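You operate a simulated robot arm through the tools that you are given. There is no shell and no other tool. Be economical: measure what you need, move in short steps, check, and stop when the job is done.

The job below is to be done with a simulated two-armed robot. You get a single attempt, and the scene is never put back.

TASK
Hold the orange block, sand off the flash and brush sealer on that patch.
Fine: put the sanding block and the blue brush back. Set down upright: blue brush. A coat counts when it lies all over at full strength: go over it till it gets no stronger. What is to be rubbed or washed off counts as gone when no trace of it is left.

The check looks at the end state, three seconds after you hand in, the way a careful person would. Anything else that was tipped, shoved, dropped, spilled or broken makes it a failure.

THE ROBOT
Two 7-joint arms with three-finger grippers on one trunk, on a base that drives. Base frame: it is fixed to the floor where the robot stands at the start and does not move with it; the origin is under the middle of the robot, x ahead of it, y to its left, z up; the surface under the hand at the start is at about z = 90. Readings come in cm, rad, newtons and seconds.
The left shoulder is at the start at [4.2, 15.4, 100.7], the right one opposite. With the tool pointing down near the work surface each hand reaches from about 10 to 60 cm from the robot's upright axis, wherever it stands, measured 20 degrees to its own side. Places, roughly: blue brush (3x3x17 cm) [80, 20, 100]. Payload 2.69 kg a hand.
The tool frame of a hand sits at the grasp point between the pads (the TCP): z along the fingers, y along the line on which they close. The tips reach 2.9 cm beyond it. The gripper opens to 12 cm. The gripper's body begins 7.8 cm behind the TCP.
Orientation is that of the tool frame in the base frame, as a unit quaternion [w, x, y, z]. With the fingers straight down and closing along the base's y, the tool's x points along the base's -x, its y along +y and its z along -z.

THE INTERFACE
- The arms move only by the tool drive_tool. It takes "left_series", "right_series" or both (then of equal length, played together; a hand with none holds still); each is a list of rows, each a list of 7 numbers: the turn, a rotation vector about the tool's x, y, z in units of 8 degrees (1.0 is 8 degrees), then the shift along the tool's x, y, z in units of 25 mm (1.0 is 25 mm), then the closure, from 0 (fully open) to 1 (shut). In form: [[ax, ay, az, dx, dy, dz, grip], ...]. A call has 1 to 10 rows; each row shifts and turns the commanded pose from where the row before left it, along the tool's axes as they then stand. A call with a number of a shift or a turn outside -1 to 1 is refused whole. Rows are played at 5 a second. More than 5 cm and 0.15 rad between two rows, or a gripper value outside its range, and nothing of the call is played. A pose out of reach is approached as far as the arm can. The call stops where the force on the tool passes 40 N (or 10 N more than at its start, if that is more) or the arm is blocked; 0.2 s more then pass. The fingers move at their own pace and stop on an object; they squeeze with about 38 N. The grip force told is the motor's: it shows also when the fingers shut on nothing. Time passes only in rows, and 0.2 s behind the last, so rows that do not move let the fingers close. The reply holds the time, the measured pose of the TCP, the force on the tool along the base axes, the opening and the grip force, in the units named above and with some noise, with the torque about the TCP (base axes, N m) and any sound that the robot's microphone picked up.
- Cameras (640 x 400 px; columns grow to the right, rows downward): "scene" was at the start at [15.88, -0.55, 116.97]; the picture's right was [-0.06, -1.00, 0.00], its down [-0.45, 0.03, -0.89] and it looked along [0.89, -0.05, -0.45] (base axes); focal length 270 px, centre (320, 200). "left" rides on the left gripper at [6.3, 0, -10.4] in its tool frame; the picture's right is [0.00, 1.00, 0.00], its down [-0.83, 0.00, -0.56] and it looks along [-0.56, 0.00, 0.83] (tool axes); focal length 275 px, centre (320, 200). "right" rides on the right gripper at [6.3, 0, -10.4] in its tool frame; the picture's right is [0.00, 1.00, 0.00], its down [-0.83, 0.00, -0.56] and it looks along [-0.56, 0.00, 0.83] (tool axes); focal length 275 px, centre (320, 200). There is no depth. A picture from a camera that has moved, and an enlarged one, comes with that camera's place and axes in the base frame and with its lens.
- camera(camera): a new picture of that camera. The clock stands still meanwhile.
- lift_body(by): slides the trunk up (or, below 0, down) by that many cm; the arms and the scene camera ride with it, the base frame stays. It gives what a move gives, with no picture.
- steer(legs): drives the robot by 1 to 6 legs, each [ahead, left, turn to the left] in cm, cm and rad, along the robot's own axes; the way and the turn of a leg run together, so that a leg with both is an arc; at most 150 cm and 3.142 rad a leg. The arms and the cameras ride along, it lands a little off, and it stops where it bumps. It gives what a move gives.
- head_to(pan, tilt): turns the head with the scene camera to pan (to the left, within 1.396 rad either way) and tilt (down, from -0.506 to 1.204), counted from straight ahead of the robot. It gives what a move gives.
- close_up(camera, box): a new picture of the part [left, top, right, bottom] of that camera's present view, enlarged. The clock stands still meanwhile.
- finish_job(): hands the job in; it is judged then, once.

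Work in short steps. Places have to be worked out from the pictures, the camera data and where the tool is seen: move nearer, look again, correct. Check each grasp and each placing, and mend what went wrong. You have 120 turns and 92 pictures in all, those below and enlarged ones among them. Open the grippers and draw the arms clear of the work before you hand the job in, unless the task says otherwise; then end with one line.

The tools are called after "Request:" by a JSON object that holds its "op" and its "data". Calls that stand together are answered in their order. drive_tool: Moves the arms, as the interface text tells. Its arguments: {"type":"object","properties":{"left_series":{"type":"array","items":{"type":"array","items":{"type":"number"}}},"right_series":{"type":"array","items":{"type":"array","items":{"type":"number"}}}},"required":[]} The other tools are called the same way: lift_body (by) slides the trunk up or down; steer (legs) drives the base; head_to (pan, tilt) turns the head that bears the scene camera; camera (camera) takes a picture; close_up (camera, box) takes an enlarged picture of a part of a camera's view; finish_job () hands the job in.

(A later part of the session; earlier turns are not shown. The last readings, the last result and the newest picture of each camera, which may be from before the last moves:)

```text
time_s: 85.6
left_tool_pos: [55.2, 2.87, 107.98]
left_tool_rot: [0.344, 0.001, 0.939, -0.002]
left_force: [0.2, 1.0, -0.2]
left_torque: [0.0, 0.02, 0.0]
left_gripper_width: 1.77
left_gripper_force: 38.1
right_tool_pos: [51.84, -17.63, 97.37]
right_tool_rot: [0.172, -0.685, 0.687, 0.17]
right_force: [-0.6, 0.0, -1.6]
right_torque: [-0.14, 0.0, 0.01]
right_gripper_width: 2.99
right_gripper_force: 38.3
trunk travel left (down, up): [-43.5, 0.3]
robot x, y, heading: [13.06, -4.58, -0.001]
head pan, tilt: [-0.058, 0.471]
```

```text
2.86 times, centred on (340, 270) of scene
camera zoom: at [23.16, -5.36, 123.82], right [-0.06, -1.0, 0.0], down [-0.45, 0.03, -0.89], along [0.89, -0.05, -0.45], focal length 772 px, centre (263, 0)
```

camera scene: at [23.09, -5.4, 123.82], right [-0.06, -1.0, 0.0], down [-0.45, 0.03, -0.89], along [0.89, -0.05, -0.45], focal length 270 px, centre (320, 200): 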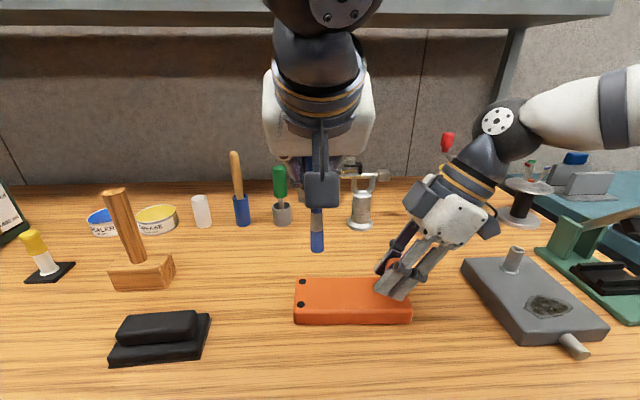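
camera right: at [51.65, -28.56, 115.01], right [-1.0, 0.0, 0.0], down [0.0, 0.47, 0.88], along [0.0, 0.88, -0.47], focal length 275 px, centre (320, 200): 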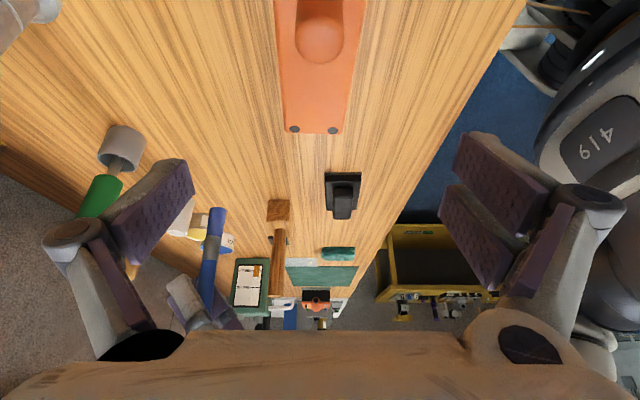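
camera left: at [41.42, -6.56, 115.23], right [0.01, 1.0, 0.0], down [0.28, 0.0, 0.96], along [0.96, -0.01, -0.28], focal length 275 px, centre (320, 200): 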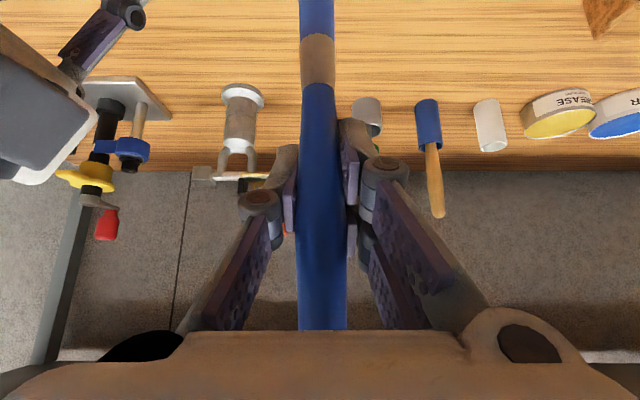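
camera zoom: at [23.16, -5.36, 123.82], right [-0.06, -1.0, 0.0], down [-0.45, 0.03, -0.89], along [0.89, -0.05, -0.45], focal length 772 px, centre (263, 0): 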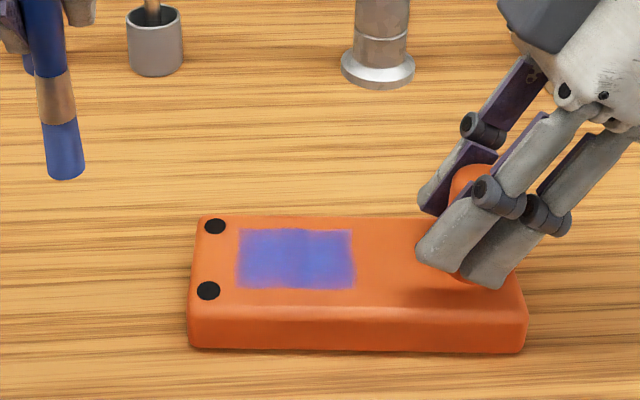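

Coat looks even but I need to see whether it strengthens. Go back for another full round.

Request:
{"op": "drive_tool", "data": {"left_series": [[0, 0, 0, 0, -0.9, 0, 1], [0, 0, 0, 0, -0.9, 0, 1], [0, 0, 0, 0, -0.9, 0, 1], [0, 0, 0, 0, -0.8, 0, 1], [0, 0, 0, 0.645, 0, 0.764, 1], [0, 0, 0, 0.52, 0, 0.62, 1], [0, 0, 0, 0.05, 0, 0.05, 1], [0, 0, 0, 0, 0, 0, 1]]}}

```text
time_s: 87.4
left_tool_pos: [55.22, -6.13, 103.48]
left_tool_rot: [0.343, 0.001, 0.939, -0.002]
left_force: [-0.6, 0.5, 0.2]
left_torque: [-0.02, -0.01, 0.01]
left_gripper_width: 1.76
left_gripper_force: 37.9
right_tool_pos: [51.81, -17.65, 97.34]
right_tool_rot: [0.172, -0.685, 0.687, 0.17]
right_force: [-0.2, -1.0, 1.6]
right_torque: [-0.14, 0.14, 0.03]
right_gripper_width: 3.0
right_gripper_force: 38.1
trunk travel left (down, up): [-43.5, 0.3]
robot x, y, heading: [13.23, -4.81, -0.002]
head pan, tilt: [-0.058, 0.471]
```

Request:
{"op": "drive_tool", "data": {"left_series": [[0, 0, 0, 0.077, 0, 0.092, 1], [0, 0, 0, 0.04, 0, 0.046, 1], [0, 0, 0, 0.02, 0, 0.023, 1], [0, 0, 0, 0, 0, 0, 1]]}}

```text
time_s: 88.4
left_tool_pos: [55.21, -5.94, 103.08]
left_tool_rot: [0.347, 0.001, 0.938, -0.003]
left_force: [0.6, -2.7, 23.6]
left_torque: [-0.22, 0.05, -0.03]
left_gripper_width: 1.78
left_gripper_force: 38.1
right_tool_pos: [51.62, -17.61, 97.42]
right_tool_rot: [0.172, -0.685, 0.687, 0.171]
right_force: [1.5, 2.1, -8.2]
right_torque: [-0.11, 0.93, -0.18]
right_gripper_width: 3.0
right_gripper_force: 38.0
trunk travel left (down, up): [-43.5, 0.3]
robot x, y, heading: [13.4, -4.76, -0.001]
head pan, tilt: [-0.058, 0.471]
```

Contact at 24 N; ease a touch and run five lanes.

Request:
{"op": "drive_tool", "data": {"left_series": [[0, 0, 0, -0.015, -0.85, -0.02, 1], [0, 0, 0, 0, -0.85, 0, 1], [0, 0, 0, 0, -0.85, 0, 1], [0, 0, 0, 0.306, 0, -0.258, 1], [0, 0, 0, 0, 0.85, 0, 1], [0, 0, 0, 0, 0.85, 0, 1], [0, 0, 0, 0, 0.85, 0, 1], [0, 0, 0, 0.306, 0, -0.258, 1], [0, 0, 0, 0, -0.85, 0, 1], [0, 0, 0, 0, -0.85, 0, 1]]}}

Request:
{"op": "drive_tool", "data": {"left_series": [[0, 0, 0, 0, -0.85, 0, 1], [0, 0, 0, 0.306, 0, -0.258, 1], [0, 0, 0, 0, 0.85, 0, 1], [0, 0, 0, 0, 0.85, 0, 1], [0, 0, 0, 0, 0.85, 0, 1], [0, 0, 0, 0.306, 0, -0.258, 1], [0, 0, 0, 0, -0.85, 0, 1], [0, 0, 0, 0, -0.85, 0, 1], [0, 0, 0, 0, -0.85, 0, 1]]}}

Request:
{"op": "drive_tool", "data": {"left_series": [[0, 0, 0, -0.153, 0, 0.129, 1], [0, 0, 0, 0, 0.85, 0, 1], [0, 0, 0, 0, 0.85, 0, 1], [0, 0, 0, 0, 0.85, 0, 1], [0, 0, 0, -0.645, 0, -0.764, 1], [0, 0, 0, -0.645, 0.5, -0.764, 1], [0, 0, 0, 0, 1, 0, 1], [0, 0, 0, 0, 1, 0, 1], [0, 0, 0, 0, 1, 0, 1]]}}

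Request:
{"op": "close_up", "data": {"camera": "scene", "box": [240, 200, 440, 340]}}

```text
time_s: 90.6
left_tool_pos: [53.58, -9.92, 102.98]
left_tool_rot: [0.34, -0.008, 0.94, -0.008]
left_force: [-0.1, -0.8, 0.2]
left_torque: [0.02, 0.0, 0.0]
left_gripper_width: 1.78
left_gripper_force: 38.4
right_tool_pos: [51.73, -17.56, 97.44]
right_tool_rot: [0.174, -0.685, 0.687, 0.17]
right_force: [-0.2, -4.2, 16.0]
right_torque: [-0.83, 0.68, 0.18]
right_gripper_width: 2.99
right_gripper_force: 38.2
trunk travel left (down, up): [-43.5, 0.3]
robot x, y, heading: [13.25, -4.88, 0.0]
head pan, tilt: [-0.058, 0.471]
```

```text
time_s: 92.6
left_tool_pos: [51.81, -11.75, 102.91]
left_tool_rot: [0.335, -0.013, 0.942, -0.008]
left_force: [0.1, -0.4, -0.5]
left_torque: [-0.01, -0.01, -0.03]
left_gripper_width: 1.77
left_gripper_force: 37.9
right_tool_pos: [51.87, -17.61, 97.23]
right_tool_rot: [0.173, -0.684, 0.687, 0.172]
right_force: [0.9, -4.7, 18.8]
right_torque: [0.52, 0.48, 0.07]
right_gripper_width: 3.0
right_gripper_force: 38.1
trunk travel left (down, up): [-43.5, 0.3]
robot x, y, heading: [13.19, -4.95, -0.001]
head pan, tilt: [-0.058, 0.471]
```

```text
time_s: 94.6
left_tool_pos: [51.72, 2.63, 107.74]
left_tool_rot: [0.344, 0.002, 0.939, -0.003]
left_force: [-0.8, -0.4, 0.0]
left_torque: [0.02, 0.03, -0.03]
left_gripper_width: 1.8
left_gripper_force: 38.1
right_tool_pos: [51.91, -17.6, 97.41]
right_tool_rot: [0.172, -0.685, 0.687, 0.17]
right_force: [0.2, 0.5, -2.5]
right_torque: [-0.11, 0.03, 0.03]
right_gripper_width: 2.98
right_gripper_force: 37.5
trunk travel left (down, up): [-43.5, 0.3]
robot x, y, heading: [13.24, -4.74, -0.001]
head pan, tilt: [-0.058, 0.471]
```

```text
2.86 times, centred on (340, 270) of scene
camera zoom: at [23.17, -5.35, 123.81], right [-0.06, -1.0, 0.0], down [-0.45, 0.03, -0.89], along [0.89, -0.05, -0.45], focal length 772 px, centre (263, 0)
```

zoom: 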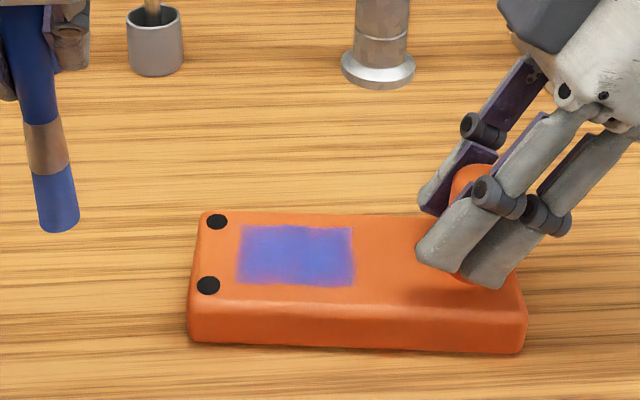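

The coat looks even, but the block seems to have turned slightly and the left hand felt contact near y≈-12. Look from the right camera and a tighter view.

Request:
{"op": "camera", "data": {"camera": "right"}}

Request:
{"op": "close_up", "data": {"camera": "scene", "box": [290, 255, 370, 305]}}

Request:
{"op": "camera", "data": {"camera": "scene"}}

```text
37 pictures are left
camera right: at [51.77, -28.02, 103.53], right [-1.0, 0.0, 0.0], down [0.0, 0.47, 0.88], along [0.0, 0.88, -0.47], focal length 275 px, centre (320, 200)
```

right: 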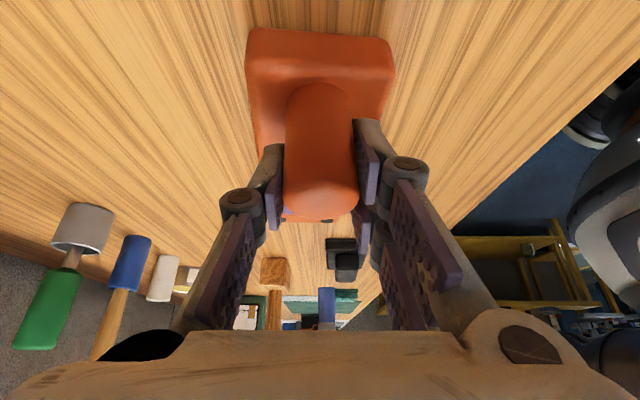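

```text
8.00 times, centred on (330, 280) of scene
camera zoom: at [23.17, -5.35, 123.81], right [-0.06, -1.0, 0.0], down [-0.45, 0.03, -0.89], along [0.89, -0.05, -0.45], focal length 2163 px, centre (240, -440)
```

zoom: 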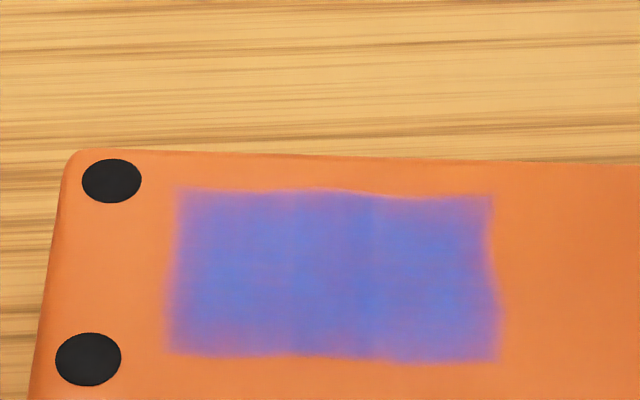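

```text
35 pictures are left
camera scene: at [23.17, -5.35, 123.81], right [-0.06, -1.0, 0.0], down [-0.45, 0.03, -0.89], along [0.89, -0.05, -0.45], focal length 270 px, centre (320, 200)
```

scene: 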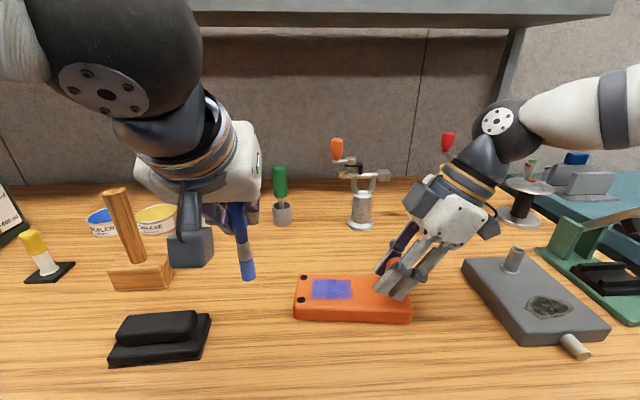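

The block turned ~4° clockwise, likely because the left wrist pushed the right hand near y=-12, and the coat edges are still thin. I'll yaw the right hand back 4° and swing the left hand ~32° about the vertical so its body stays clear.

Request:
{"op": "drive_tool", "data": {"left_series": [[0.645, 0, 0.764, 0, 0, 0, 1], [0.645, 0, 0.764, 0, 0, 0, 1], [0.645, 0, 0.764, 0, 0, 0, 1], [0.645, 0, 0.764, 0, 0, 0, 1], [0, 0, 0, 0, 0, 0, 1]], "right_series": [[-0.06, 0, -0.11, 0, 0, 0, 1], [-0.06, 0, -0.11, 0, 0, 0, 1], [-0.06, 0, -0.11, 0, 0, 0, 1], [-0.05, 0, -0.09, 0, 0, 0, 1], [0, 0, 0, 0, 0, 0, 1]]}}

Request:
{"op": "camera", "data": {"camera": "right"}}

Request:
{"op": "camera", "data": {"camera": "scene"}}

```text
time_s: 95.8
left_tool_pos: [51.76, 2.66, 107.79]
left_tool_rot: [0.33, 0.26, 0.902, -0.098]
left_force: [0.3, 0.8, -0.7]
left_torque: [0.0, -0.02, 0.04]
left_gripper_width: 1.77
left_gripper_force: 37.6
right_tool_pos: [51.72, -17.76, 97.35]
right_tool_rot: [-0.166, 0.708, -0.664, -0.177]
right_force: [0.1, -0.8, -2.1]
right_torque: [-0.15, -0.01, -0.02]
right_gripper_width: 2.97
right_gripper_force: 37.6
trunk travel left (down, up): [-43.5, 0.3]
robot x, y, heading: [13.23, -4.83, -0.0]
head pan, tilt: [-0.058, 0.471]
```

```text
34 pictures are left
camera right: at [52.52, -28.15, 103.57], right [-1.0, -0.07, 0.0], down [-0.04, 0.47, 0.88], along [-0.06, 0.88, -0.47], focal length 275 px, centre (320, 200)
```

right: 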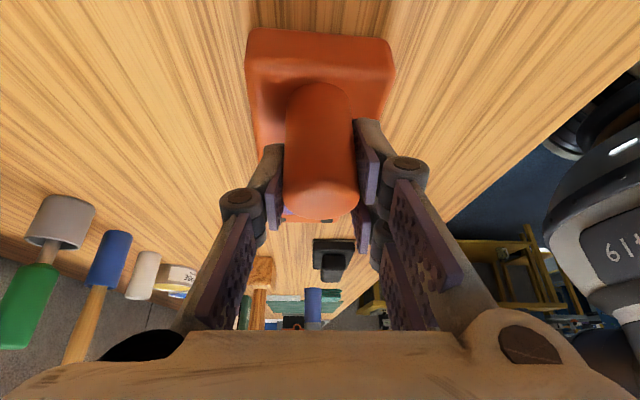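

```text
33 pictures are left
camera scene: at [23.15, -5.43, 123.82], right [-0.06, -1.0, 0.0], down [-0.45, 0.03, -0.89], along [0.89, -0.05, -0.45], focal length 270 px, centre (320, 200)
```

scene: 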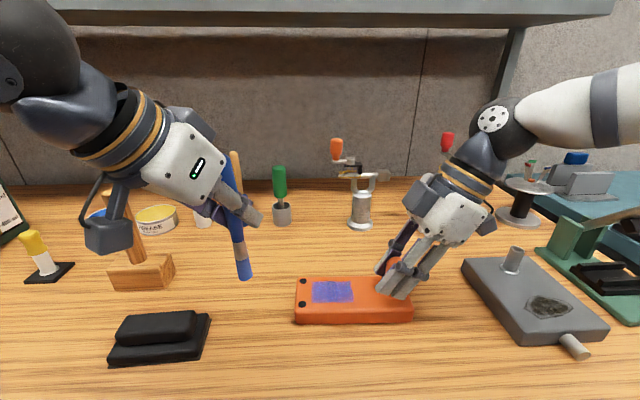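

Block orientation is restored and the left hand leans clear. Move back over the patch's far-left corner and lower.

Request:
{"op": "drive_tool", "data": {"left_series": [[0, 0, 0, -0.56, -0.568, 0.473, 1], [0, 0, 0, -0.56, -0.568, 0.473, 1], [0, 0, 0, -0.56, -0.568, 0.473, 1], [0, 0, 0, -0.56, -0.568, 0.473, 1], [0, 0, 0, 0.53, 0, 0.627, 1], [0, 0, 0, 0.53, 0, 0.627, 1], [0, 0, 0, 0.1, 0, 0.12, 1], [0, 0, 0, 0.04, 0, 0.046, 1], [0, 0, 0, 0, 0, 0, 1]]}}

```text
time_s: 97.8
left_tool_pos: [54.86, -5.93, 103.25]
left_tool_rot: [0.33, 0.261, 0.902, -0.098]
left_force: [-0.1, -0.3, -0.9]
left_torque: [0.01, 0.01, -0.02]
left_gripper_width: 1.74
left_gripper_force: 38.3
right_tool_pos: [51.81, -17.91, 97.43]
right_tool_rot: [-0.166, 0.708, -0.664, -0.175]
right_force: [-0.5, -1.2, -2.3]
right_torque: [-0.09, 0.04, 0.0]
right_gripper_width: 2.98
right_gripper_force: 37.6
trunk travel left (down, up): [-43.5, 0.3]
robot x, y, heading: [13.21, -5.01, -0.001]
head pan, tilt: [-0.058, 0.471]
```

Request:
{"op": "drive_tool", "data": {"left_series": [[0, 0, 0, 0.04, 0, 0.046, 1], [0, 0, 0, 0.04, 0, 0.046, 1], [0, 0, 0, 0.03, 0, 0.034, 1], [0, 0, 0, 0, 0, 0, 1]]}}

```text
time_s: 98.8
left_tool_pos: [54.94, -6.1, 103.01]
left_tool_rot: [0.332, 0.259, 0.902, -0.097]
left_force: [0.1, -0.8, 12.0]
left_torque: [0.11, 0.1, 0.0]
left_gripper_width: 1.78
left_gripper_force: 38.0
right_tool_pos: [51.71, -17.83, 97.46]
right_tool_rot: [-0.165, 0.708, -0.664, -0.175]
right_force: [1.1, -1.8, -9.1]
right_torque: [-0.88, 0.46, -0.12]
right_gripper_width: 3.01
right_gripper_force: 38.6
trunk travel left (down, up): [-43.5, 0.3]
robot x, y, heading: [13.13, -4.86, -0.002]
head pan, tilt: [-0.058, 0.471]
```

12 N contact. Run lanes with the new axes.

Request:
{"op": "drive_tool", "data": {"left_series": [[0, 0, 0, -0.324, -0.678, 0.274, 1], [0, 0, 0, -0.324, -0.678, 0.274, 1], [0, 0, 0, -0.324, -0.678, 0.274, 1], [0, 0, 0, 0.259, -0.212, -0.219, 1], [0, 0, 0, 0.324, 0.678, -0.274, 1], [0, 0, 0, 0.324, 0.678, -0.274, 1], [0, 0, 0, 0.324, 0.678, -0.274, 1], [0, 0, 0, 0.259, -0.212, -0.219, 1], [0, 0, 0, -0.324, -0.678, 0.274, 1], [0, 0, 0, -0.324, -0.678, 0.274, 1]]}}

Request:
{"op": "drive_tool", "data": {"left_series": [[0, 0, 0, -0.324, -0.678, 0.274, 1], [0, 0, 0, 0.259, -0.212, -0.219, 1], [0, 0, 0, 0.324, 0.678, -0.274, 1], [0, 0, 0, 0.324, 0.678, -0.274, 1], [0, 0, 0, 0.324, 0.678, -0.274, 1], [0, 0, 0, 0.259, -0.212, -0.219, 1], [0, 0, 0, -0.324, -0.678, 0.274, 1], [0, 0, 0, -0.324, -0.678, 0.274, 1], [0, 0, 0, -0.324, -0.678, 0.274, 1]]}}

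Request:
{"op": "close_up", "data": {"camera": "scene", "box": [250, 230, 410, 330]}}

```text
time_s: 101.0
left_tool_pos: [52.96, -9.98, 102.81]
left_tool_rot: [0.331, 0.259, 0.902, -0.096]
left_force: [0.2, 3.8, 8.5]
left_torque: [0.3, -0.01, -0.02]
left_gripper_width: 1.76
left_gripper_force: 38.1
right_tool_pos: [51.77, -17.78, 97.41]
right_tool_rot: [-0.166, 0.708, -0.663, -0.176]
right_force: [-0.4, -4.7, -4.6]
right_torque: [-0.26, 0.24, 0.09]
right_gripper_width: 3.0
right_gripper_force: 38.5
trunk travel left (down, up): [-43.5, 0.3]
robot x, y, heading: [12.66, -4.76, -0.004]
head pan, tilt: [-0.058, 0.471]
```

```text
time_s: 103.0
left_tool_pos: [50.99, -12.12, 102.78]
left_tool_rot: [0.331, 0.26, 0.902, -0.098]
left_force: [0.9, 0.4, -0.3]
left_torque: [0.01, 0.01, 0.05]
left_gripper_width: 1.77
left_gripper_force: 38.0
right_tool_pos: [51.88, -17.79, 97.39]
right_tool_rot: [-0.166, 0.708, -0.664, -0.176]
right_force: [-0.5, -0.7, 1.4]
right_torque: [0.3, 0.07, 0.05]
right_gripper_width: 2.96
right_gripper_force: 37.9
trunk travel left (down, up): [-43.5, 0.3]
robot x, y, heading: [12.77, -4.49, -0.006]
head pan, tilt: [-0.058, 0.471]
```

```text
4.00 times, centred on (330, 280) of scene
camera zoom: at [23.15, -5.45, 123.82], right [-0.06, -1.0, 0.0], down [-0.45, 0.03, -0.89], along [0.89, -0.05, -0.45], focal length 1081 px, centre (280, -120)
```

zoom: 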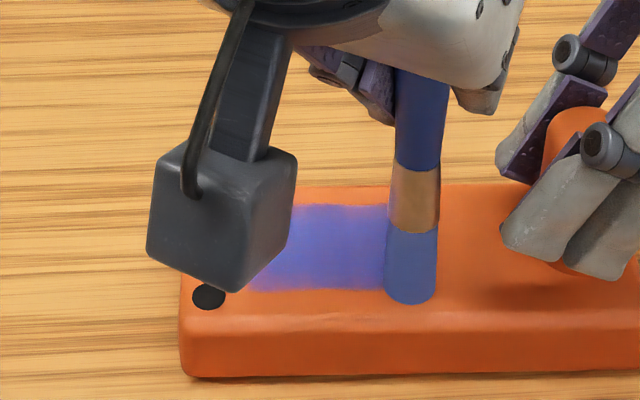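

No interference now. Lower 1.5 mm for contact and repeat lanes from the near side.

Request:
{"op": "drive_tool", "data": {"left_series": [[0, 0, 0, -0.194, 0.159, 0.164, 1], [0, 0, 0, 0.04, 0, 0.046, 1], [0, 0, 0, 0.03, 0, 0.034, 1], [0, 0, 0, 0, 0, 0, 1]]}}

```text
time_s: 104.0
left_tool_pos: [51.58, -12.02, 102.7]
left_tool_rot: [0.333, 0.261, 0.901, -0.098]
left_force: [-0.9, -0.2, 19.6]
left_torque: [0.05, 0.11, -0.01]
left_gripper_width: 1.78
left_gripper_force: 38.0
right_tool_pos: [51.68, -17.85, 97.38]
right_tool_rot: [-0.166, 0.708, -0.664, -0.175]
right_force: [1.9, 1.0, -8.9]
right_torque: [0.59, 0.15, -0.25]
right_gripper_width: 2.97
right_gripper_force: 38.1
trunk travel left (down, up): [-43.5, 0.3]
robot x, y, heading: [12.85, -4.84, -0.002]
head pan, tilt: [-0.058, 0.471]
```

Good contact; lanes from near to far.

Request:
{"op": "drive_tool", "data": {"left_series": [[0, 0, 0, 0.324, 0.678, -0.274, 1], [0, 0, 0, 0.324, 0.678, -0.274, 1], [0, 0, 0, 0.324, 0.678, -0.274, 1], [0, 0, 0, -0.259, 0.212, 0.219, 1], [0, 0, 0, -0.324, -0.678, 0.274, 1], [0, 0, 0, -0.324, -0.678, 0.274, 1], [0, 0, 0, -0.324, -0.678, 0.274, 1], [0, 0, 0, -0.259, 0.212, 0.219, 1], [0, 0, 0, 0.324, 0.678, -0.274, 1], [0, 0, 0, 0.324, 0.678, -0.274, 1]]}}

Request:
{"op": "drive_tool", "data": {"left_series": [[0, 0, 0, 0.324, 0.678, -0.274, 1], [0, 0, 0, -0.259, 0.212, 0.219, 1], [0, 0, 0, -0.324, -0.678, 0.274, 1], [0, 0, 0, -0.324, -0.678, 0.274, 1], [0, 0, 0, -0.324, -0.678, 0.274, 1], [0, 0, 0, -0.194, 0.159, 0.164, 1], [0, 0, 0, 0.324, 0.678, -0.274, 1], [0, 0, 0, 0.324, 0.678, -0.274, 1], [0, 0, 0, 0.324, 0.678, -0.274, 1]]}}

Request:
{"op": "drive_tool", "data": {"left_series": [[0, 0, 0, -0.645, 0, -0.764, 1], [0, 0, 0, -0.645, 0, -0.764, 1], [0, 0, 0, 0.405, 0.848, -0.342, 1], [0, 0, 0, 0.405, 0.848, -0.342, 1], [0, 0, 0, 0.405, 0.848, -0.342, 1], [0, 0, 0, 0.405, 0.848, -0.342, 1], [0, 0, 0, 0, 0, 0, 1]]}}

Request:
{"op": "close_up", "data": {"camera": "scene", "box": [290, 255, 370, 305]}}

```text
time_s: 106.2
left_tool_pos: [53.64, -7.95, 102.65]
left_tool_rot: [0.331, 0.261, 0.902, -0.098]
left_force: [0.1, -2.5, 11.7]
left_torque: [-0.18, 0.05, 0.01]
left_gripper_width: 1.73
left_gripper_force: 38.0
right_tool_pos: [51.92, -17.74, 97.42]
right_tool_rot: [-0.166, 0.708, -0.664, -0.176]
right_force: [0.9, 3.1, -5.6]
right_torque: [0.1, 0.33, -0.08]
right_gripper_width: 2.99
right_gripper_force: 38.5
trunk travel left (down, up): [-43.5, 0.3]
robot x, y, heading: [13.18, -4.8, -0.003]
head pan, tilt: [-0.058, 0.471]
```

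```text
time_s: 108.2
left_tool_pos: [55.21, -6.04, 102.53]
left_tool_rot: [0.331, 0.26, 0.902, -0.097]
left_force: [-1.1, -1.3, 8.8]
left_torque: [-0.06, 0.13, 0.02]
left_gripper_width: 1.8
left_gripper_force: 37.7
right_tool_pos: [51.77, -17.64, 97.43]
right_tool_rot: [-0.166, 0.708, -0.664, -0.176]
right_force: [0.5, 1.4, -2.8]
right_torque: [-0.06, 0.49, 0.04]
right_gripper_width: 2.99
right_gripper_force: 38.4
trunk travel left (down, up): [-43.5, 0.3]
robot x, y, heading: [12.84, -4.54, -0.005]
head pan, tilt: [-0.058, 0.471]
```

```text
time_s: 109.8
left_tool_pos: [55.28, 4.15, 107.59]
left_tool_rot: [0.331, 0.26, 0.902, -0.097]
left_force: [0.6, 0.2, -0.4]
left_torque: [-0.01, -0.04, -0.01]
left_gripper_width: 1.75
left_gripper_force: 37.5
right_tool_pos: [51.77, -17.84, 97.36]
right_tool_rot: [-0.165, 0.708, -0.664, -0.176]
right_force: [0.7, -1.2, -0.2]
right_torque: [0.27, 0.11, 0.05]
right_gripper_width: 2.99
right_gripper_force: 37.9
trunk travel left (down, up): [-43.5, 0.3]
robot x, y, heading: [13.36, -4.69, -0.0]
head pan, tilt: [-0.058, 0.471]
```

```text
8.00 times, centred on (330, 280) of scene
camera zoom: at [23.16, -5.43, 123.81], right [-0.06, -1.0, 0.0], down [-0.45, 0.03, -0.89], along [0.89, -0.05, -0.45], focal length 2163 px, centre (240, -440)
```

zoom: 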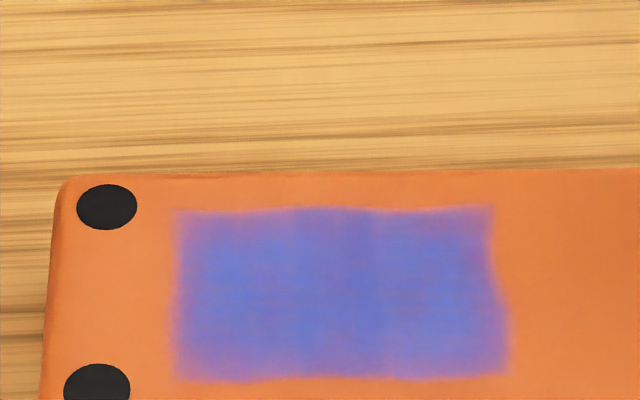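

Coat is stronger but edges still fade. One more round including the borders, then compare at the same zoom.

Request:
{"op": "drive_tool", "data": {"left_series": [[0, 0, 0, -0.397, -0.831, 0.335, 1], [0, 0, 0, -0.397, -0.831, 0.335, 1], [0, 0, 0, -0.397, -0.831, 0.335, 1], [0, 0, 0, -0.397, -0.831, 0.335, 1], [0, 0, 0, 0.6, 0, 0.71, 1], [0, 0, 0, 0.58, 0, 0.687, 1], [0, 0, 0, 0.06, 0, 0.07, 1], [0, 0, 0, 0.03, 0, 0.034, 1], [0, 0, 0, 0, 0, 0, 1]]}}

```text
time_s: 111.8
left_tool_pos: [55.35, -5.79, 102.49]
left_tool_rot: [0.331, 0.261, 0.902, -0.097]
left_force: [-0.9, -1.5, 6.3]
left_torque: [0.02, 0.0, -0.01]
left_gripper_width: 1.71
left_gripper_force: 37.8
right_tool_pos: [51.77, -17.76, 97.44]
right_tool_rot: [-0.166, 0.708, -0.663, -0.176]
right_force: [0.9, -0.3, -4.0]
right_torque: [-0.2, 0.29, -0.16]
right_gripper_width: 2.96
right_gripper_force: 38.3
trunk travel left (down, up): [-43.5, 0.3]
robot x, y, heading: [13.28, -4.74, -0.003]
head pan, tilt: [-0.058, 0.471]
```

Contact 6 N; press slightly and run finer lanes.

Request:
{"op": "drive_tool", "data": {"left_series": [[0, 0, 0, -0.304, -0.678, 0.294, 1], [0, 0, 0, -0.324, -0.678, 0.274, 1], [0, 0, 0, -0.324, -0.678, 0.274, 1], [0, 0, 0, 0.207, -0.17, -0.175, 1], [0, 0, 0, 0.324, 0.678, -0.274, 1], [0, 0, 0, 0.324, 0.678, -0.274, 1], [0, 0, 0, 0.324, 0.678, -0.274, 1], [0, 0, 0, 0.207, -0.17, -0.175, 1], [0, 0, 0, -0.324, -0.678, 0.274, 1], [0, 0, 0, -0.324, -0.678, 0.274, 1]]}}

Request:
{"op": "drive_tool", "data": {"left_series": [[0, 0, 0, -0.31, -0.678, 0.29, 1], [0, 0, 0, 0.207, -0.17, -0.175, 1], [0, 0, 0, 0.324, 0.678, -0.274, 1], [0, 0, 0, 0.324, 0.678, -0.274, 1], [0, 0, 0, 0.324, 0.678, -0.274, 1], [0, 0, 0, 0.207, -0.17, -0.175, 1], [0, 0, 0, -0.31, -0.678, 0.29, 1], [0, 0, 0, -0.324, -0.678, 0.274, 1], [0, 0, 0, -0.324, -0.678, 0.274, 1], [0, 0, 0, 0.155, -0.127, -0.131, 1]]}}

Request:
{"op": "drive_tool", "data": {"left_series": [[0, 0, 0, 0.324, 0.678, -0.274, 1], [0, 0, 0, 0.324, 0.678, -0.274, 1], [0, 0, 0, 0.324, 0.678, -0.274, 1], [0, 0, 0, -0.5, 0, -0.59, 1], [0, 0, 0, -0.645, 0, -0.764, 1], [0, 0, 0, 0.405, 0.848, -0.342, 1], [0, 0, 0, 0.405, 0.848, -0.342, 1], [0, 0, 0, 0.405, 0.848, -0.342, 1], [0, 0, 0, 0.405, 0.848, -0.342, 1], [0, 0, 0, 0, 0, 0, 1]]}}

Request:
{"op": "close_up", "data": {"camera": "scene", "box": [290, 255, 370, 305]}}

```text
time_s: 114.0
left_tool_pos: [53.85, -9.75, 102.52]
left_tool_rot: [0.331, 0.26, 0.902, -0.096]
left_force: [-0.3, -0.6, -1.1]
left_torque: [0.02, -0.01, -0.01]
left_gripper_width: 1.71
left_gripper_force: 37.9
right_tool_pos: [51.8, -17.8, 97.3]
right_tool_rot: [-0.166, 0.708, -0.664, -0.176]
right_force: [0.8, -0.8, -2.3]
right_torque: [-0.15, 0.01, -0.03]
right_gripper_width: 2.99
right_gripper_force: 37.8
trunk travel left (down, up): [-43.5, 0.3]
robot x, y, heading: [13.12, -4.89, -0.003]
head pan, tilt: [-0.058, 0.471]
```

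```text
time_s: 116.2
left_tool_pos: [51.53, -11.87, 102.52]
left_tool_rot: [0.33, 0.261, 0.902, -0.098]
left_force: [-0.1, 0.3, -0.3]
left_torque: [0.01, -0.01, -0.01]
left_gripper_width: 1.72
left_gripper_force: 38.4
right_tool_pos: [51.81, -17.75, 97.52]
right_tool_rot: [-0.167, 0.708, -0.664, -0.176]
right_force: [-0.2, -0.3, -1.9]
right_torque: [0.1, 0.03, 0.04]
right_gripper_width: 2.98
right_gripper_force: 38.1
trunk travel left (down, up): [-43.5, 0.3]
robot x, y, heading: [12.65, -4.47, -0.003]
head pan, tilt: [-0.058, 0.471]
```

```text
time_s: 118.4
left_tool_pos: [51.68, 4.24, 106.94]
left_tool_rot: [0.33, 0.26, 0.902, -0.097]
left_force: [-0.7, -0.3, -1.2]
left_torque: [-0.01, -0.01, -0.01]
left_gripper_width: 1.72
left_gripper_force: 38.1
right_tool_pos: [51.76, -17.86, 97.39]
right_tool_rot: [-0.166, 0.708, -0.664, -0.176]
right_force: [-0.5, -0.4, -1.0]
right_torque: [0.08, 0.05, 0.03]
right_gripper_width: 2.98
right_gripper_force: 38.3
trunk travel left (down, up): [-43.5, 0.3]
robot x, y, heading: [13.14, -5.04, -0.003]
head pan, tilt: [-0.058, 0.471]
```

```text
8.00 times, centred on (330, 280) of scene
camera zoom: at [23.16, -5.44, 123.82], right [-0.06, -1.0, 0.0], down [-0.45, 0.03, -0.89], along [0.89, -0.05, -0.45], focal length 2163 px, centre (240, -440)
```

zoom: 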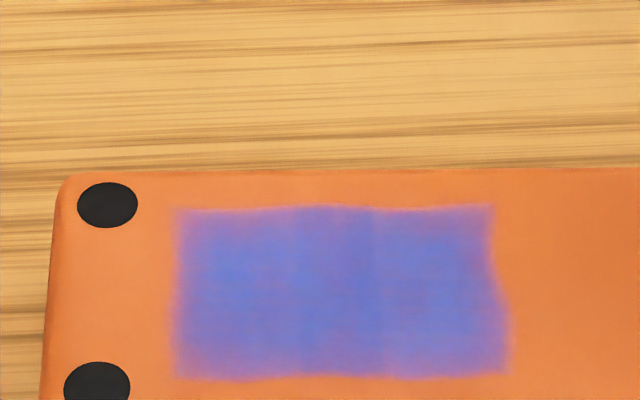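

That pass mostly lost contact. Do a firm-contact round with a slight downward bias per lane and compare again.

Request:
{"op": "drive_tool", "data": {"left_series": [[0, 0, 0, -0.405, -0.848, 0.342, 1], [0, 0, 0, -0.405, -0.848, 0.342, 1], [0, 0, 0, -0.405, -0.848, 0.342, 1], [0, 0, 0, -0.405, -0.848, 0.342, 1], [0, 0, 0, 0.6, 0, 0.71, 1], [0, 0, 0, 0.48, 0, 0.57, 1], [0, 0, 0, 0.08, 0, 0.095, 1], [0, 0, 0, 0.04, 0, 0.047, 1], [0, 0, 0, 0, 0, 0, 1]]}}

```text
time_s: 120.4
left_tool_pos: [51.63, -5.75, 102.4]
left_tool_rot: [0.331, 0.26, 0.902, -0.098]
left_force: [-0.8, -0.9, 6.3]
left_torque: [-0.02, 0.08, -0.03]
left_gripper_width: 1.71
left_gripper_force: 38.4
right_tool_pos: [51.9, -17.73, 97.47]
right_tool_rot: [-0.166, 0.708, -0.664, -0.176]
right_force: [1.8, 0.6, -4.5]
right_torque: [-0.24, 0.03, -0.16]
right_gripper_width: 2.99
right_gripper_force: 37.5
trunk travel left (down, up): [-43.5, 0.3]
robot x, y, heading: [12.98, -5.16, -0.008]
head pan, tilt: [-0.058, 0.471]
```

Request:
{"op": "drive_tool", "data": {"left_series": [[0, 0, 0, 0.02, 0, 0.024, 1], [0, 0, 0, -0.324, -0.678, 0.274, 1], [0, 0, 0, -0.324, -0.678, 0.274, 1], [0, 0, 0, -0.324, -0.678, 0.274, 1], [0, 0, 0, -0.22, 0.19, 0.209, 1], [0, 0, 0, 0.324, 0.678, -0.274, 1], [0, 0, 0, 0.324, 0.678, -0.274, 1], [0, 0, 0, 0.324, 0.678, -0.274, 1], [0, 0, 0, -0.22, 0.19, 0.209, 1]]}}

Request:
{"op": "drive_tool", "data": {"left_series": [[0, 0, 0, -0.324, -0.678, 0.274, 1], [0, 0, 0, -0.324, -0.678, 0.274, 1], [0, 0, 0, -0.324, -0.678, 0.274, 1], [0, 0, 0, -0.22, 0.19, 0.209, 1], [0, 0, 0, 0.324, 0.678, -0.274, 1], [0, 0, 0, 0.324, 0.678, -0.274, 1], [0, 0, 0, 0.324, 0.678, -0.274, 1], [0, 0, 0, -0.22, 0.19, 0.209, 1]]}}

Request:
{"op": "drive_tool", "data": {"left_series": [[0, 0, 0, -0.324, -0.678, 0.274, 1], [0, 0, 0, -0.324, -0.678, 0.274, 1], [0, 0, 0, -0.324, -0.678, 0.274, 1], [0, 0, 0, -0.1, 0.09, 0.1, 1], [0, 0, 0, 0.324, 0.678, -0.274, 1], [0, 0, 0, 0.324, 0.678, -0.274, 1], [0, 0, 0, 0.324, 0.678, -0.274, 1]]}}

Request:
{"op": "drive_tool", "data": {"left_series": [[0, 0, 0, -0.5, 0, -0.59, 1], [0, 0, 0, -0.645, 0, -0.764, 1], [0, 0, 0, 0.405, 0.848, -0.342, 1], [0, 0, 0, 0.405, 0.848, -0.342, 1], [0, 0, 0, 0.405, 0.848, -0.342, 1], [0, 0, 0, 0.405, 0.848, -0.342, 1], [0, 0, 0, 0, 0, 0, 1]]}}

Request:
{"op": "close_up", "data": {"camera": "scene", "box": [290, 255, 370, 305]}}

```text
time_s: 122.4
left_tool_pos: [53.2, -5.71, 102.12]
left_tool_rot: [0.331, 0.261, 0.902, -0.097]
left_force: [-6.5, -1.4, 24.6]
left_torque: [0.06, 0.68, 0.05]
left_gripper_width: 1.76
left_gripper_force: 38.5
right_tool_pos: [51.63, -17.63, 97.56]
right_tool_rot: [-0.166, 0.708, -0.663, -0.176]
right_force: [1.0, 0.9, -7.6]
right_torque: [-0.35, 0.88, -0.01]
right_gripper_width: 2.98
right_gripper_force: 38.0
trunk travel left (down, up): [-43.5, 0.3]
robot x, y, heading: [13.17, -4.47, -0.001]
head pan, tilt: [-0.058, 0.471]
```

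```text
time_s: 124.2
left_tool_pos: [55.17, -5.8, 102.05]
left_tool_rot: [0.331, 0.26, 0.902, -0.098]
left_force: [-0.9, -0.5, 7.3]
left_torque: [-0.01, 0.2, 0.01]
left_gripper_width: 1.68
left_gripper_force: 37.8
right_tool_pos: [51.73, -17.74, 97.38]
right_tool_rot: [-0.166, 0.708, -0.664, -0.176]
right_force: [2.5, 0.1, -0.3]
right_torque: [0.33, 0.44, -0.36]
right_gripper_width: 3.01
right_gripper_force: 37.9
trunk travel left (down, up): [-43.5, 0.3]
robot x, y, heading: [13.01, -4.81, -0.003]
head pan, tilt: [-0.058, 0.471]
```

```text
time_s: 125.8
left_tool_pos: [55.64, -5.78, 102.09]
left_tool_rot: [0.331, 0.26, 0.902, -0.097]
left_force: [-0.5, -2.9, 11.3]
left_torque: [-0.19, 0.05, -0.01]
left_gripper_width: 1.66
left_gripper_force: 38.1
right_tool_pos: [51.79, -17.76, 97.43]
right_tool_rot: [-0.167, 0.707, -0.664, -0.176]
right_force: [0.9, 3.0, -3.4]
right_torque: [0.08, 0.6, -0.04]
right_gripper_width: 2.98
right_gripper_force: 38.3
trunk travel left (down, up): [-43.5, 0.3]
robot x, y, heading: [13.31, -4.8, -0.006]
head pan, tilt: [-0.058, 0.471]
```

```text
time_s: 127.4
left_tool_pos: [55.69, 4.07, 106.37]
left_tool_rot: [0.331, 0.26, 0.902, -0.096]
left_force: [-0.2, 0.1, -0.3]
left_torque: [0.0, 0.0, 0.0]
left_gripper_width: 1.65
left_gripper_force: 38.2
right_tool_pos: [51.78, -17.85, 97.33]
right_tool_rot: [-0.166, 0.708, -0.664, -0.176]
right_force: [0.0, -0.7, -0.3]
right_torque: [0.1, 0.05, 0.01]
right_gripper_width: 2.96
right_gripper_force: 37.9
trunk travel left (down, up): [-43.5, 0.3]
robot x, y, heading: [13.19, -4.91, -0.005]
head pan, tilt: [-0.058, 0.471]
```

```text
8.00 times, centred on (330, 280) of scene
camera zoom: at [23.16, -5.43, 123.82], right [-0.06, -1.0, 0.0], down [-0.45, 0.03, -0.89], along [0.89, -0.05, -0.45], focal length 2163 px, centre (240, -440)
```

zoom: 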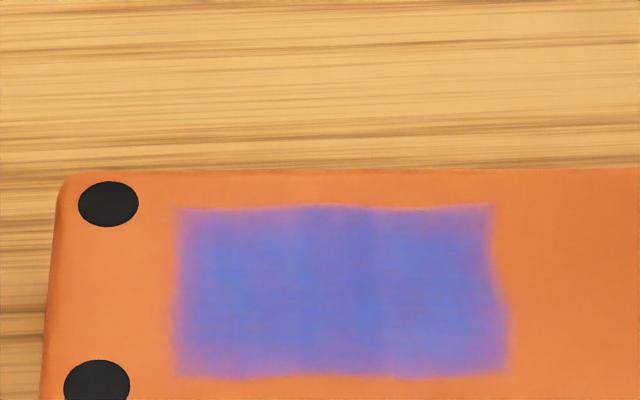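

No further change between rounds and both halves ended at the same tone: the coat is saturated. Now lift and straighten the left hand, and release the post with the right, retreating.

Request:
{"op": "drive_tool", "data": {"left_series": [[0, 0, 0, -0.645, 0, -0.764, 1], [0, 0, 0, -0.645, 0, -0.764, 1], [-0.645, 0, -0.764, 0, 0, 0, 1], [-0.645, 0, -0.764, 0, 0, 0, 1], [-0.645, 0, -0.764, 0, 0, 0, 1], [-0.645, 0, -0.764, 0, 0, 0, 1], [0, 0, 0, 0, 0, 0, 1], [0, 0, 0, 0, 0, 0, 1], [0, 0, 0, 0, 0, 0, 1], [0, 0, 0, 0, 0, 0, 1]], "right_series": [[0, 0, 0, 0, 0, 0, 0.5], [0, 0, 0, 0, 0, 0, 0], [0, 0, 0, 0, 0, 0, 0], [0, 0, 0, 0, 0, -1, 0], [0, 0, 0, 0, 0, -1, 0], [0, 0, 0, -0.47, 0, -0.88, 0], [0, 0, 0, -0.47, 0, -0.88, 0], [0, 0, 0, -0.47, 0.8, -0.88, 0], [0, 0, 0, 0, 1, 0, 0], [0, 0, 0, 0, 1, 0, 0]]}}

Request:
{"op": "camera", "data": {"camera": "scene"}}

```text
time_s: 129.6
left_tool_pos: [55.65, 4.33, 111.46]
left_tool_rot: [0.343, 0.001, 0.939, -0.002]
left_force: [0.0, -0.7, -0.9]
left_torque: [0.04, -0.01, -0.02]
left_gripper_width: 1.67
left_gripper_force: 37.9
right_tool_pos: [45.03, -20.64, 109.28]
right_tool_rot: [-0.166, 0.708, -0.664, -0.176]
right_force: [0.1, 0.2, -0.3]
right_torque: [0.01, -0.02, 0.02]
right_gripper_width: 12.01
right_gripper_force: 0.1
trunk travel left (down, up): [-43.5, 0.3]
robot x, y, heading: [12.83, -5.1, -0.005]
head pan, tilt: [-0.058, 0.471]
```

```text
28 pictures are left
camera scene: at [23.11, -5.45, 123.82], right [-0.06, -1.0, 0.0], down [-0.45, 0.03, -0.89], along [0.89, -0.05, -0.45], focal length 270 px, centre (320, 200)
```

scene: 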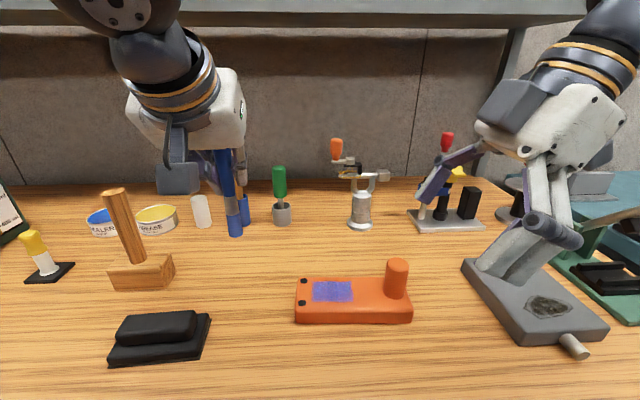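

All is well: block, coat and pad in place. Drive ahead first, then left, back toward the brush holder.

Request:
{"op": "steer", "data": {"legs": [[13.3, 0, 0], [0, 15, 0]]}}

Request:
{"op": "camera", "data": {"camera": "scene"}}

Request:
{"op": "camera", "data": {"camera": "left"}}

```text
time_s: 132.3
left_tool_pos: [69.24, 19.52, 111.38]
left_tool_rot: [0.344, 0.0, 0.939, -0.002]
left_force: [-0.5, 0.9, -0.4]
left_torque: [-0.04, 0.01, -0.03]
left_gripper_width: 1.65
left_gripper_force: 38.1
right_tool_pos: [58.82, -5.34, 109.26]
right_tool_rot: [-0.167, 0.708, -0.663, -0.176]
right_force: [0.2, 0.1, 0.3]
right_torque: [-0.04, 0.02, -0.01]
right_gripper_width: 12.0
right_gripper_force: 0.1
trunk travel left (down, up): [-43.5, 0.3]
robot x, y, heading: [27.03, 10.18, -0.002]
head pan, tilt: [-0.058, 0.471]
```

```text
27 pictures are left
camera scene: at [36.86, 9.65, 123.82], right [-0.06, -1.0, 0.0], down [-0.45, 0.03, -0.89], along [0.89, -0.05, -0.45], focal length 270 px, centre (320, 200)
```

scene: 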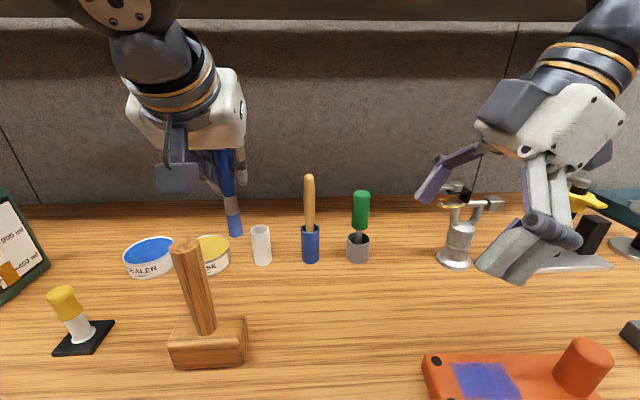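

```text
26 pictures are left
camera left: at [57.74, 19.48, 115.24], right [0.0, 1.0, 0.0], down [0.28, 0.0, 0.96], along [0.96, -0.01, -0.28], focal length 275 px, centre (320, 200)
```

left: 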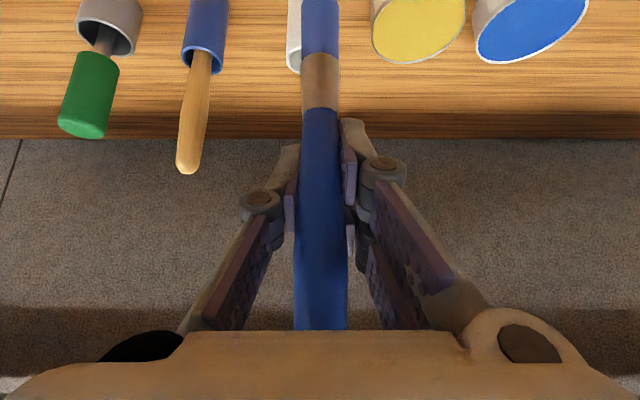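

We're right by the tin, so check the coat once more from this nearer view before putting the brush away.

Request:
{"op": "head_to", "data": {"pan": -0.5, "tilt": 0.9}}

Request:
{"op": "camera", "data": {"camera": "scene"}}

```text
time_s: 133.2
left_tool_pos: [69.3, 19.41, 111.4]
left_tool_rot: [0.344, 0.0, 0.939, -0.002]
left_force: [-0.2, -0.2, 0.2]
left_torque: [-0.02, 0.01, -0.01]
left_gripper_width: 1.65
left_gripper_force: 38.1
right_tool_pos: [58.96, -5.48, 109.29]
right_tool_rot: [-0.166, 0.708, -0.663, -0.176]
right_force: [-0.4, 0.5, 0.8]
right_torque: [0.0, 0.04, 0.01]
right_gripper_width: 12.01
right_gripper_force: 0.0
trunk travel left (down, up): [-43.5, 0.3]
robot x, y, heading: [26.78, 10.39, -0.003]
head pan, tilt: [-0.499, 0.901]
```

```text
25 pictures are left
camera scene: at [34.36, 6.54, 120.19], right [-0.48, -0.88, 0.0], down [-0.69, 0.37, -0.62], along [0.55, -0.3, -0.78], focal length 270 px, centre (320, 200)
```

scene: 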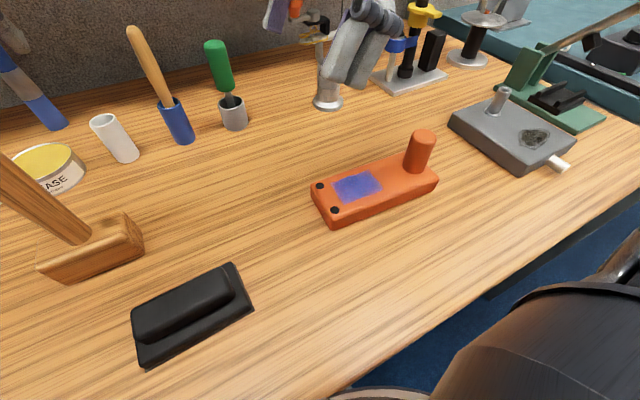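

Request:
{"op": "close_up", "data": {"camera": "scene", "box": [320, 162, 392, 207]}}

```text
8.89 times, centred on (356, 184) of scene
camera zoom: at [34.36, 6.54, 120.19], right [-0.48, -0.88, 0.0], down [-0.69, 0.37, -0.62], along [0.55, -0.3, -0.78], focal length 2403 px, centre (0, 338)
```

zoom: 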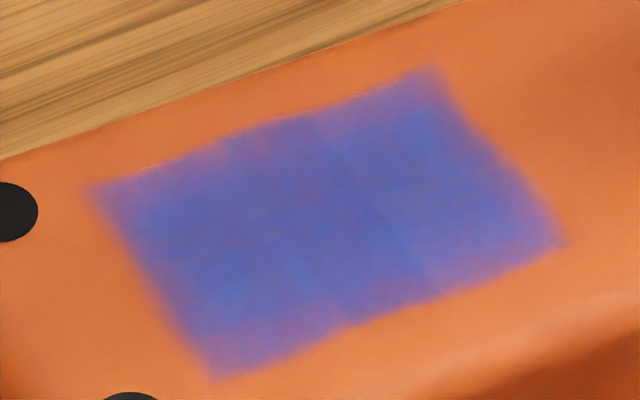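

Some slight unevenness remains at the corners; since the tin is at hand, I'll take one fresh dip for a certain final coat. Move the brush over the sealer tin.

Request:
{"op": "drive_tool", "data": {"left_series": [[0, 0, 0, -0.296, 0.853, 0.249, 1], [0, 0, 0, -0.296, 0.853, 0.249, 1], [0, 0, 0, -0.296, 0.853, 0.249, 1], [0, 0, 0, -0.296, 0.853, 0.249, 1], [0, 0, 0, -0.296, 0.853, 0.249, 1], [0, 0, 0, -0.296, 0.853, 0.249, 1], [0, 0, 0, -0.296, 0.853, 0.249, 1], [0, 0, 0, -0.296, 0.853, 0.249, 1], [0, 0, 0, -0.296, 0.853, 0.249, 1], [0, 0, 0, 0, 0, 0, 1]]}}

Request:
{"op": "drive_tool", "data": {"left_series": [[0, 0, 0, 0.645, 0, 0.764, 1], [0, 0, 0, 0.645, 0, 0.764, 1], [0, 0, 0, 0.645, 0, 0.764, 1], [0, 0, 0, 0.206, 0, 0.244, 1], [0, 0, 0, 0, 0, 0, 1]]}}

Request:
{"op": "head_to", "data": {"pan": 0.4, "tilt": 0.5}}

Request:
{"op": "camera", "data": {"camera": "scene"}}

```text
time_s: 135.4
left_tool_pos: [78.16, 38.49, 111.48]
left_tool_rot: [0.343, 0.001, 0.939, -0.003]
left_force: [-0.3, -0.2, 0.0]
left_torque: [0.0, 0.01, -0.01]
left_gripper_width: 1.65
left_gripper_force: 37.9
right_tool_pos: [58.84, -5.48, 109.32]
right_tool_rot: [-0.165, 0.709, -0.663, -0.176]
right_force: [0.5, -0.6, 0.0]
right_torque: [0.02, -0.02, -0.01]
right_gripper_width: 11.99
right_gripper_force: 0.0
trunk travel left (down, up): [-43.5, 0.3]
robot x, y, heading: [26.76, 9.98, -0.0]
head pan, tilt: [-0.499, 0.901]
```

```text
time_s: 136.6
left_tool_pos: [78.0, 38.45, 103.22]
left_tool_rot: [0.343, 0.0, 0.939, -0.003]
left_force: [-0.5, 0.0, -0.5]
left_torque: [0.0, 0.01, -0.02]
left_gripper_width: 1.66
left_gripper_force: 38.3
right_tool_pos: [58.96, -5.47, 109.17]
right_tool_rot: [-0.165, 0.709, -0.663, -0.176]
right_force: [-0.7, -0.2, 0.9]
right_torque: [0.01, 0.03, 0.02]
right_gripper_width: 11.98
right_gripper_force: 0.1
trunk travel left (down, up): [-43.5, 0.3]
robot x, y, heading: [27.0, 9.96, -0.0]
head pan, tilt: [-0.499, 0.901]
```

```text
time_s: 137.8
left_tool_pos: [77.98, 38.48, 103.15]
left_tool_rot: [0.344, 0.0, 0.939, -0.001]
left_force: [-0.1, -1.1, -0.1]
left_torque: [0.03, -0.01, 0.0]
left_gripper_width: 1.67
left_gripper_force: 37.7
right_tool_pos: [58.73, -5.48, 109.21]
right_tool_rot: [-0.166, 0.709, -0.663, -0.177]
right_force: [-0.5, -0.3, 0.5]
right_torque: [0.0, 0.02, -0.01]
right_gripper_width: 11.99
right_gripper_force: 0.2
trunk travel left (down, up): [-43.5, 0.3]
robot x, y, heading: [26.79, 9.96, 0.003]
head pan, tilt: [0.4, 0.499]
```

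```text
23 pictures are left
camera scene: at [36.11, 13.67, 123.57], right [0.39, -0.92, 0.0], down [-0.44, -0.19, -0.88], along [0.81, 0.34, -0.48], focal length 270 px, centre (320, 200)
```

scene: 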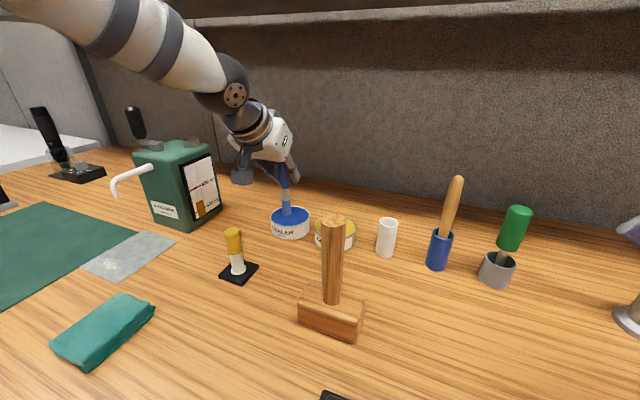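

Brush is right above the sealer. Creep down ~1 cm, stopping on light contact.

Request:
{"op": "drive_tool", "data": {"left_series": [[0, 0, 0, 0.065, 0, 0.076, 1], [0, 0, 0, 0.065, 0, 0.076, 1], [0, 0, 0, 0.052, 0, 0.061, 1], [0, 0, 0, 0, 0, 0, 1]]}}

```text
time_s: 138.8
left_tool_pos: [78.13, 38.47, 102.4]
left_tool_rot: [0.344, 0.0, 0.939, -0.002]
left_force: [0.3, 0.3, 2.4]
left_torque: [0.01, -0.05, 0.05]
left_gripper_width: 1.66
left_gripper_force: 38.1
right_tool_pos: [58.78, -5.49, 109.33]
right_tool_rot: [-0.166, 0.709, -0.662, -0.176]
right_force: [0.8, -0.4, 0.1]
right_torque: [-0.04, -0.03, -0.01]
right_gripper_width: 12.02
right_gripper_force: 0.0
trunk travel left (down, up): [-43.5, 0.3]
robot x, y, heading: [26.79, 10.27, -0.005]
head pan, tilt: [0.4, 0.499]
```

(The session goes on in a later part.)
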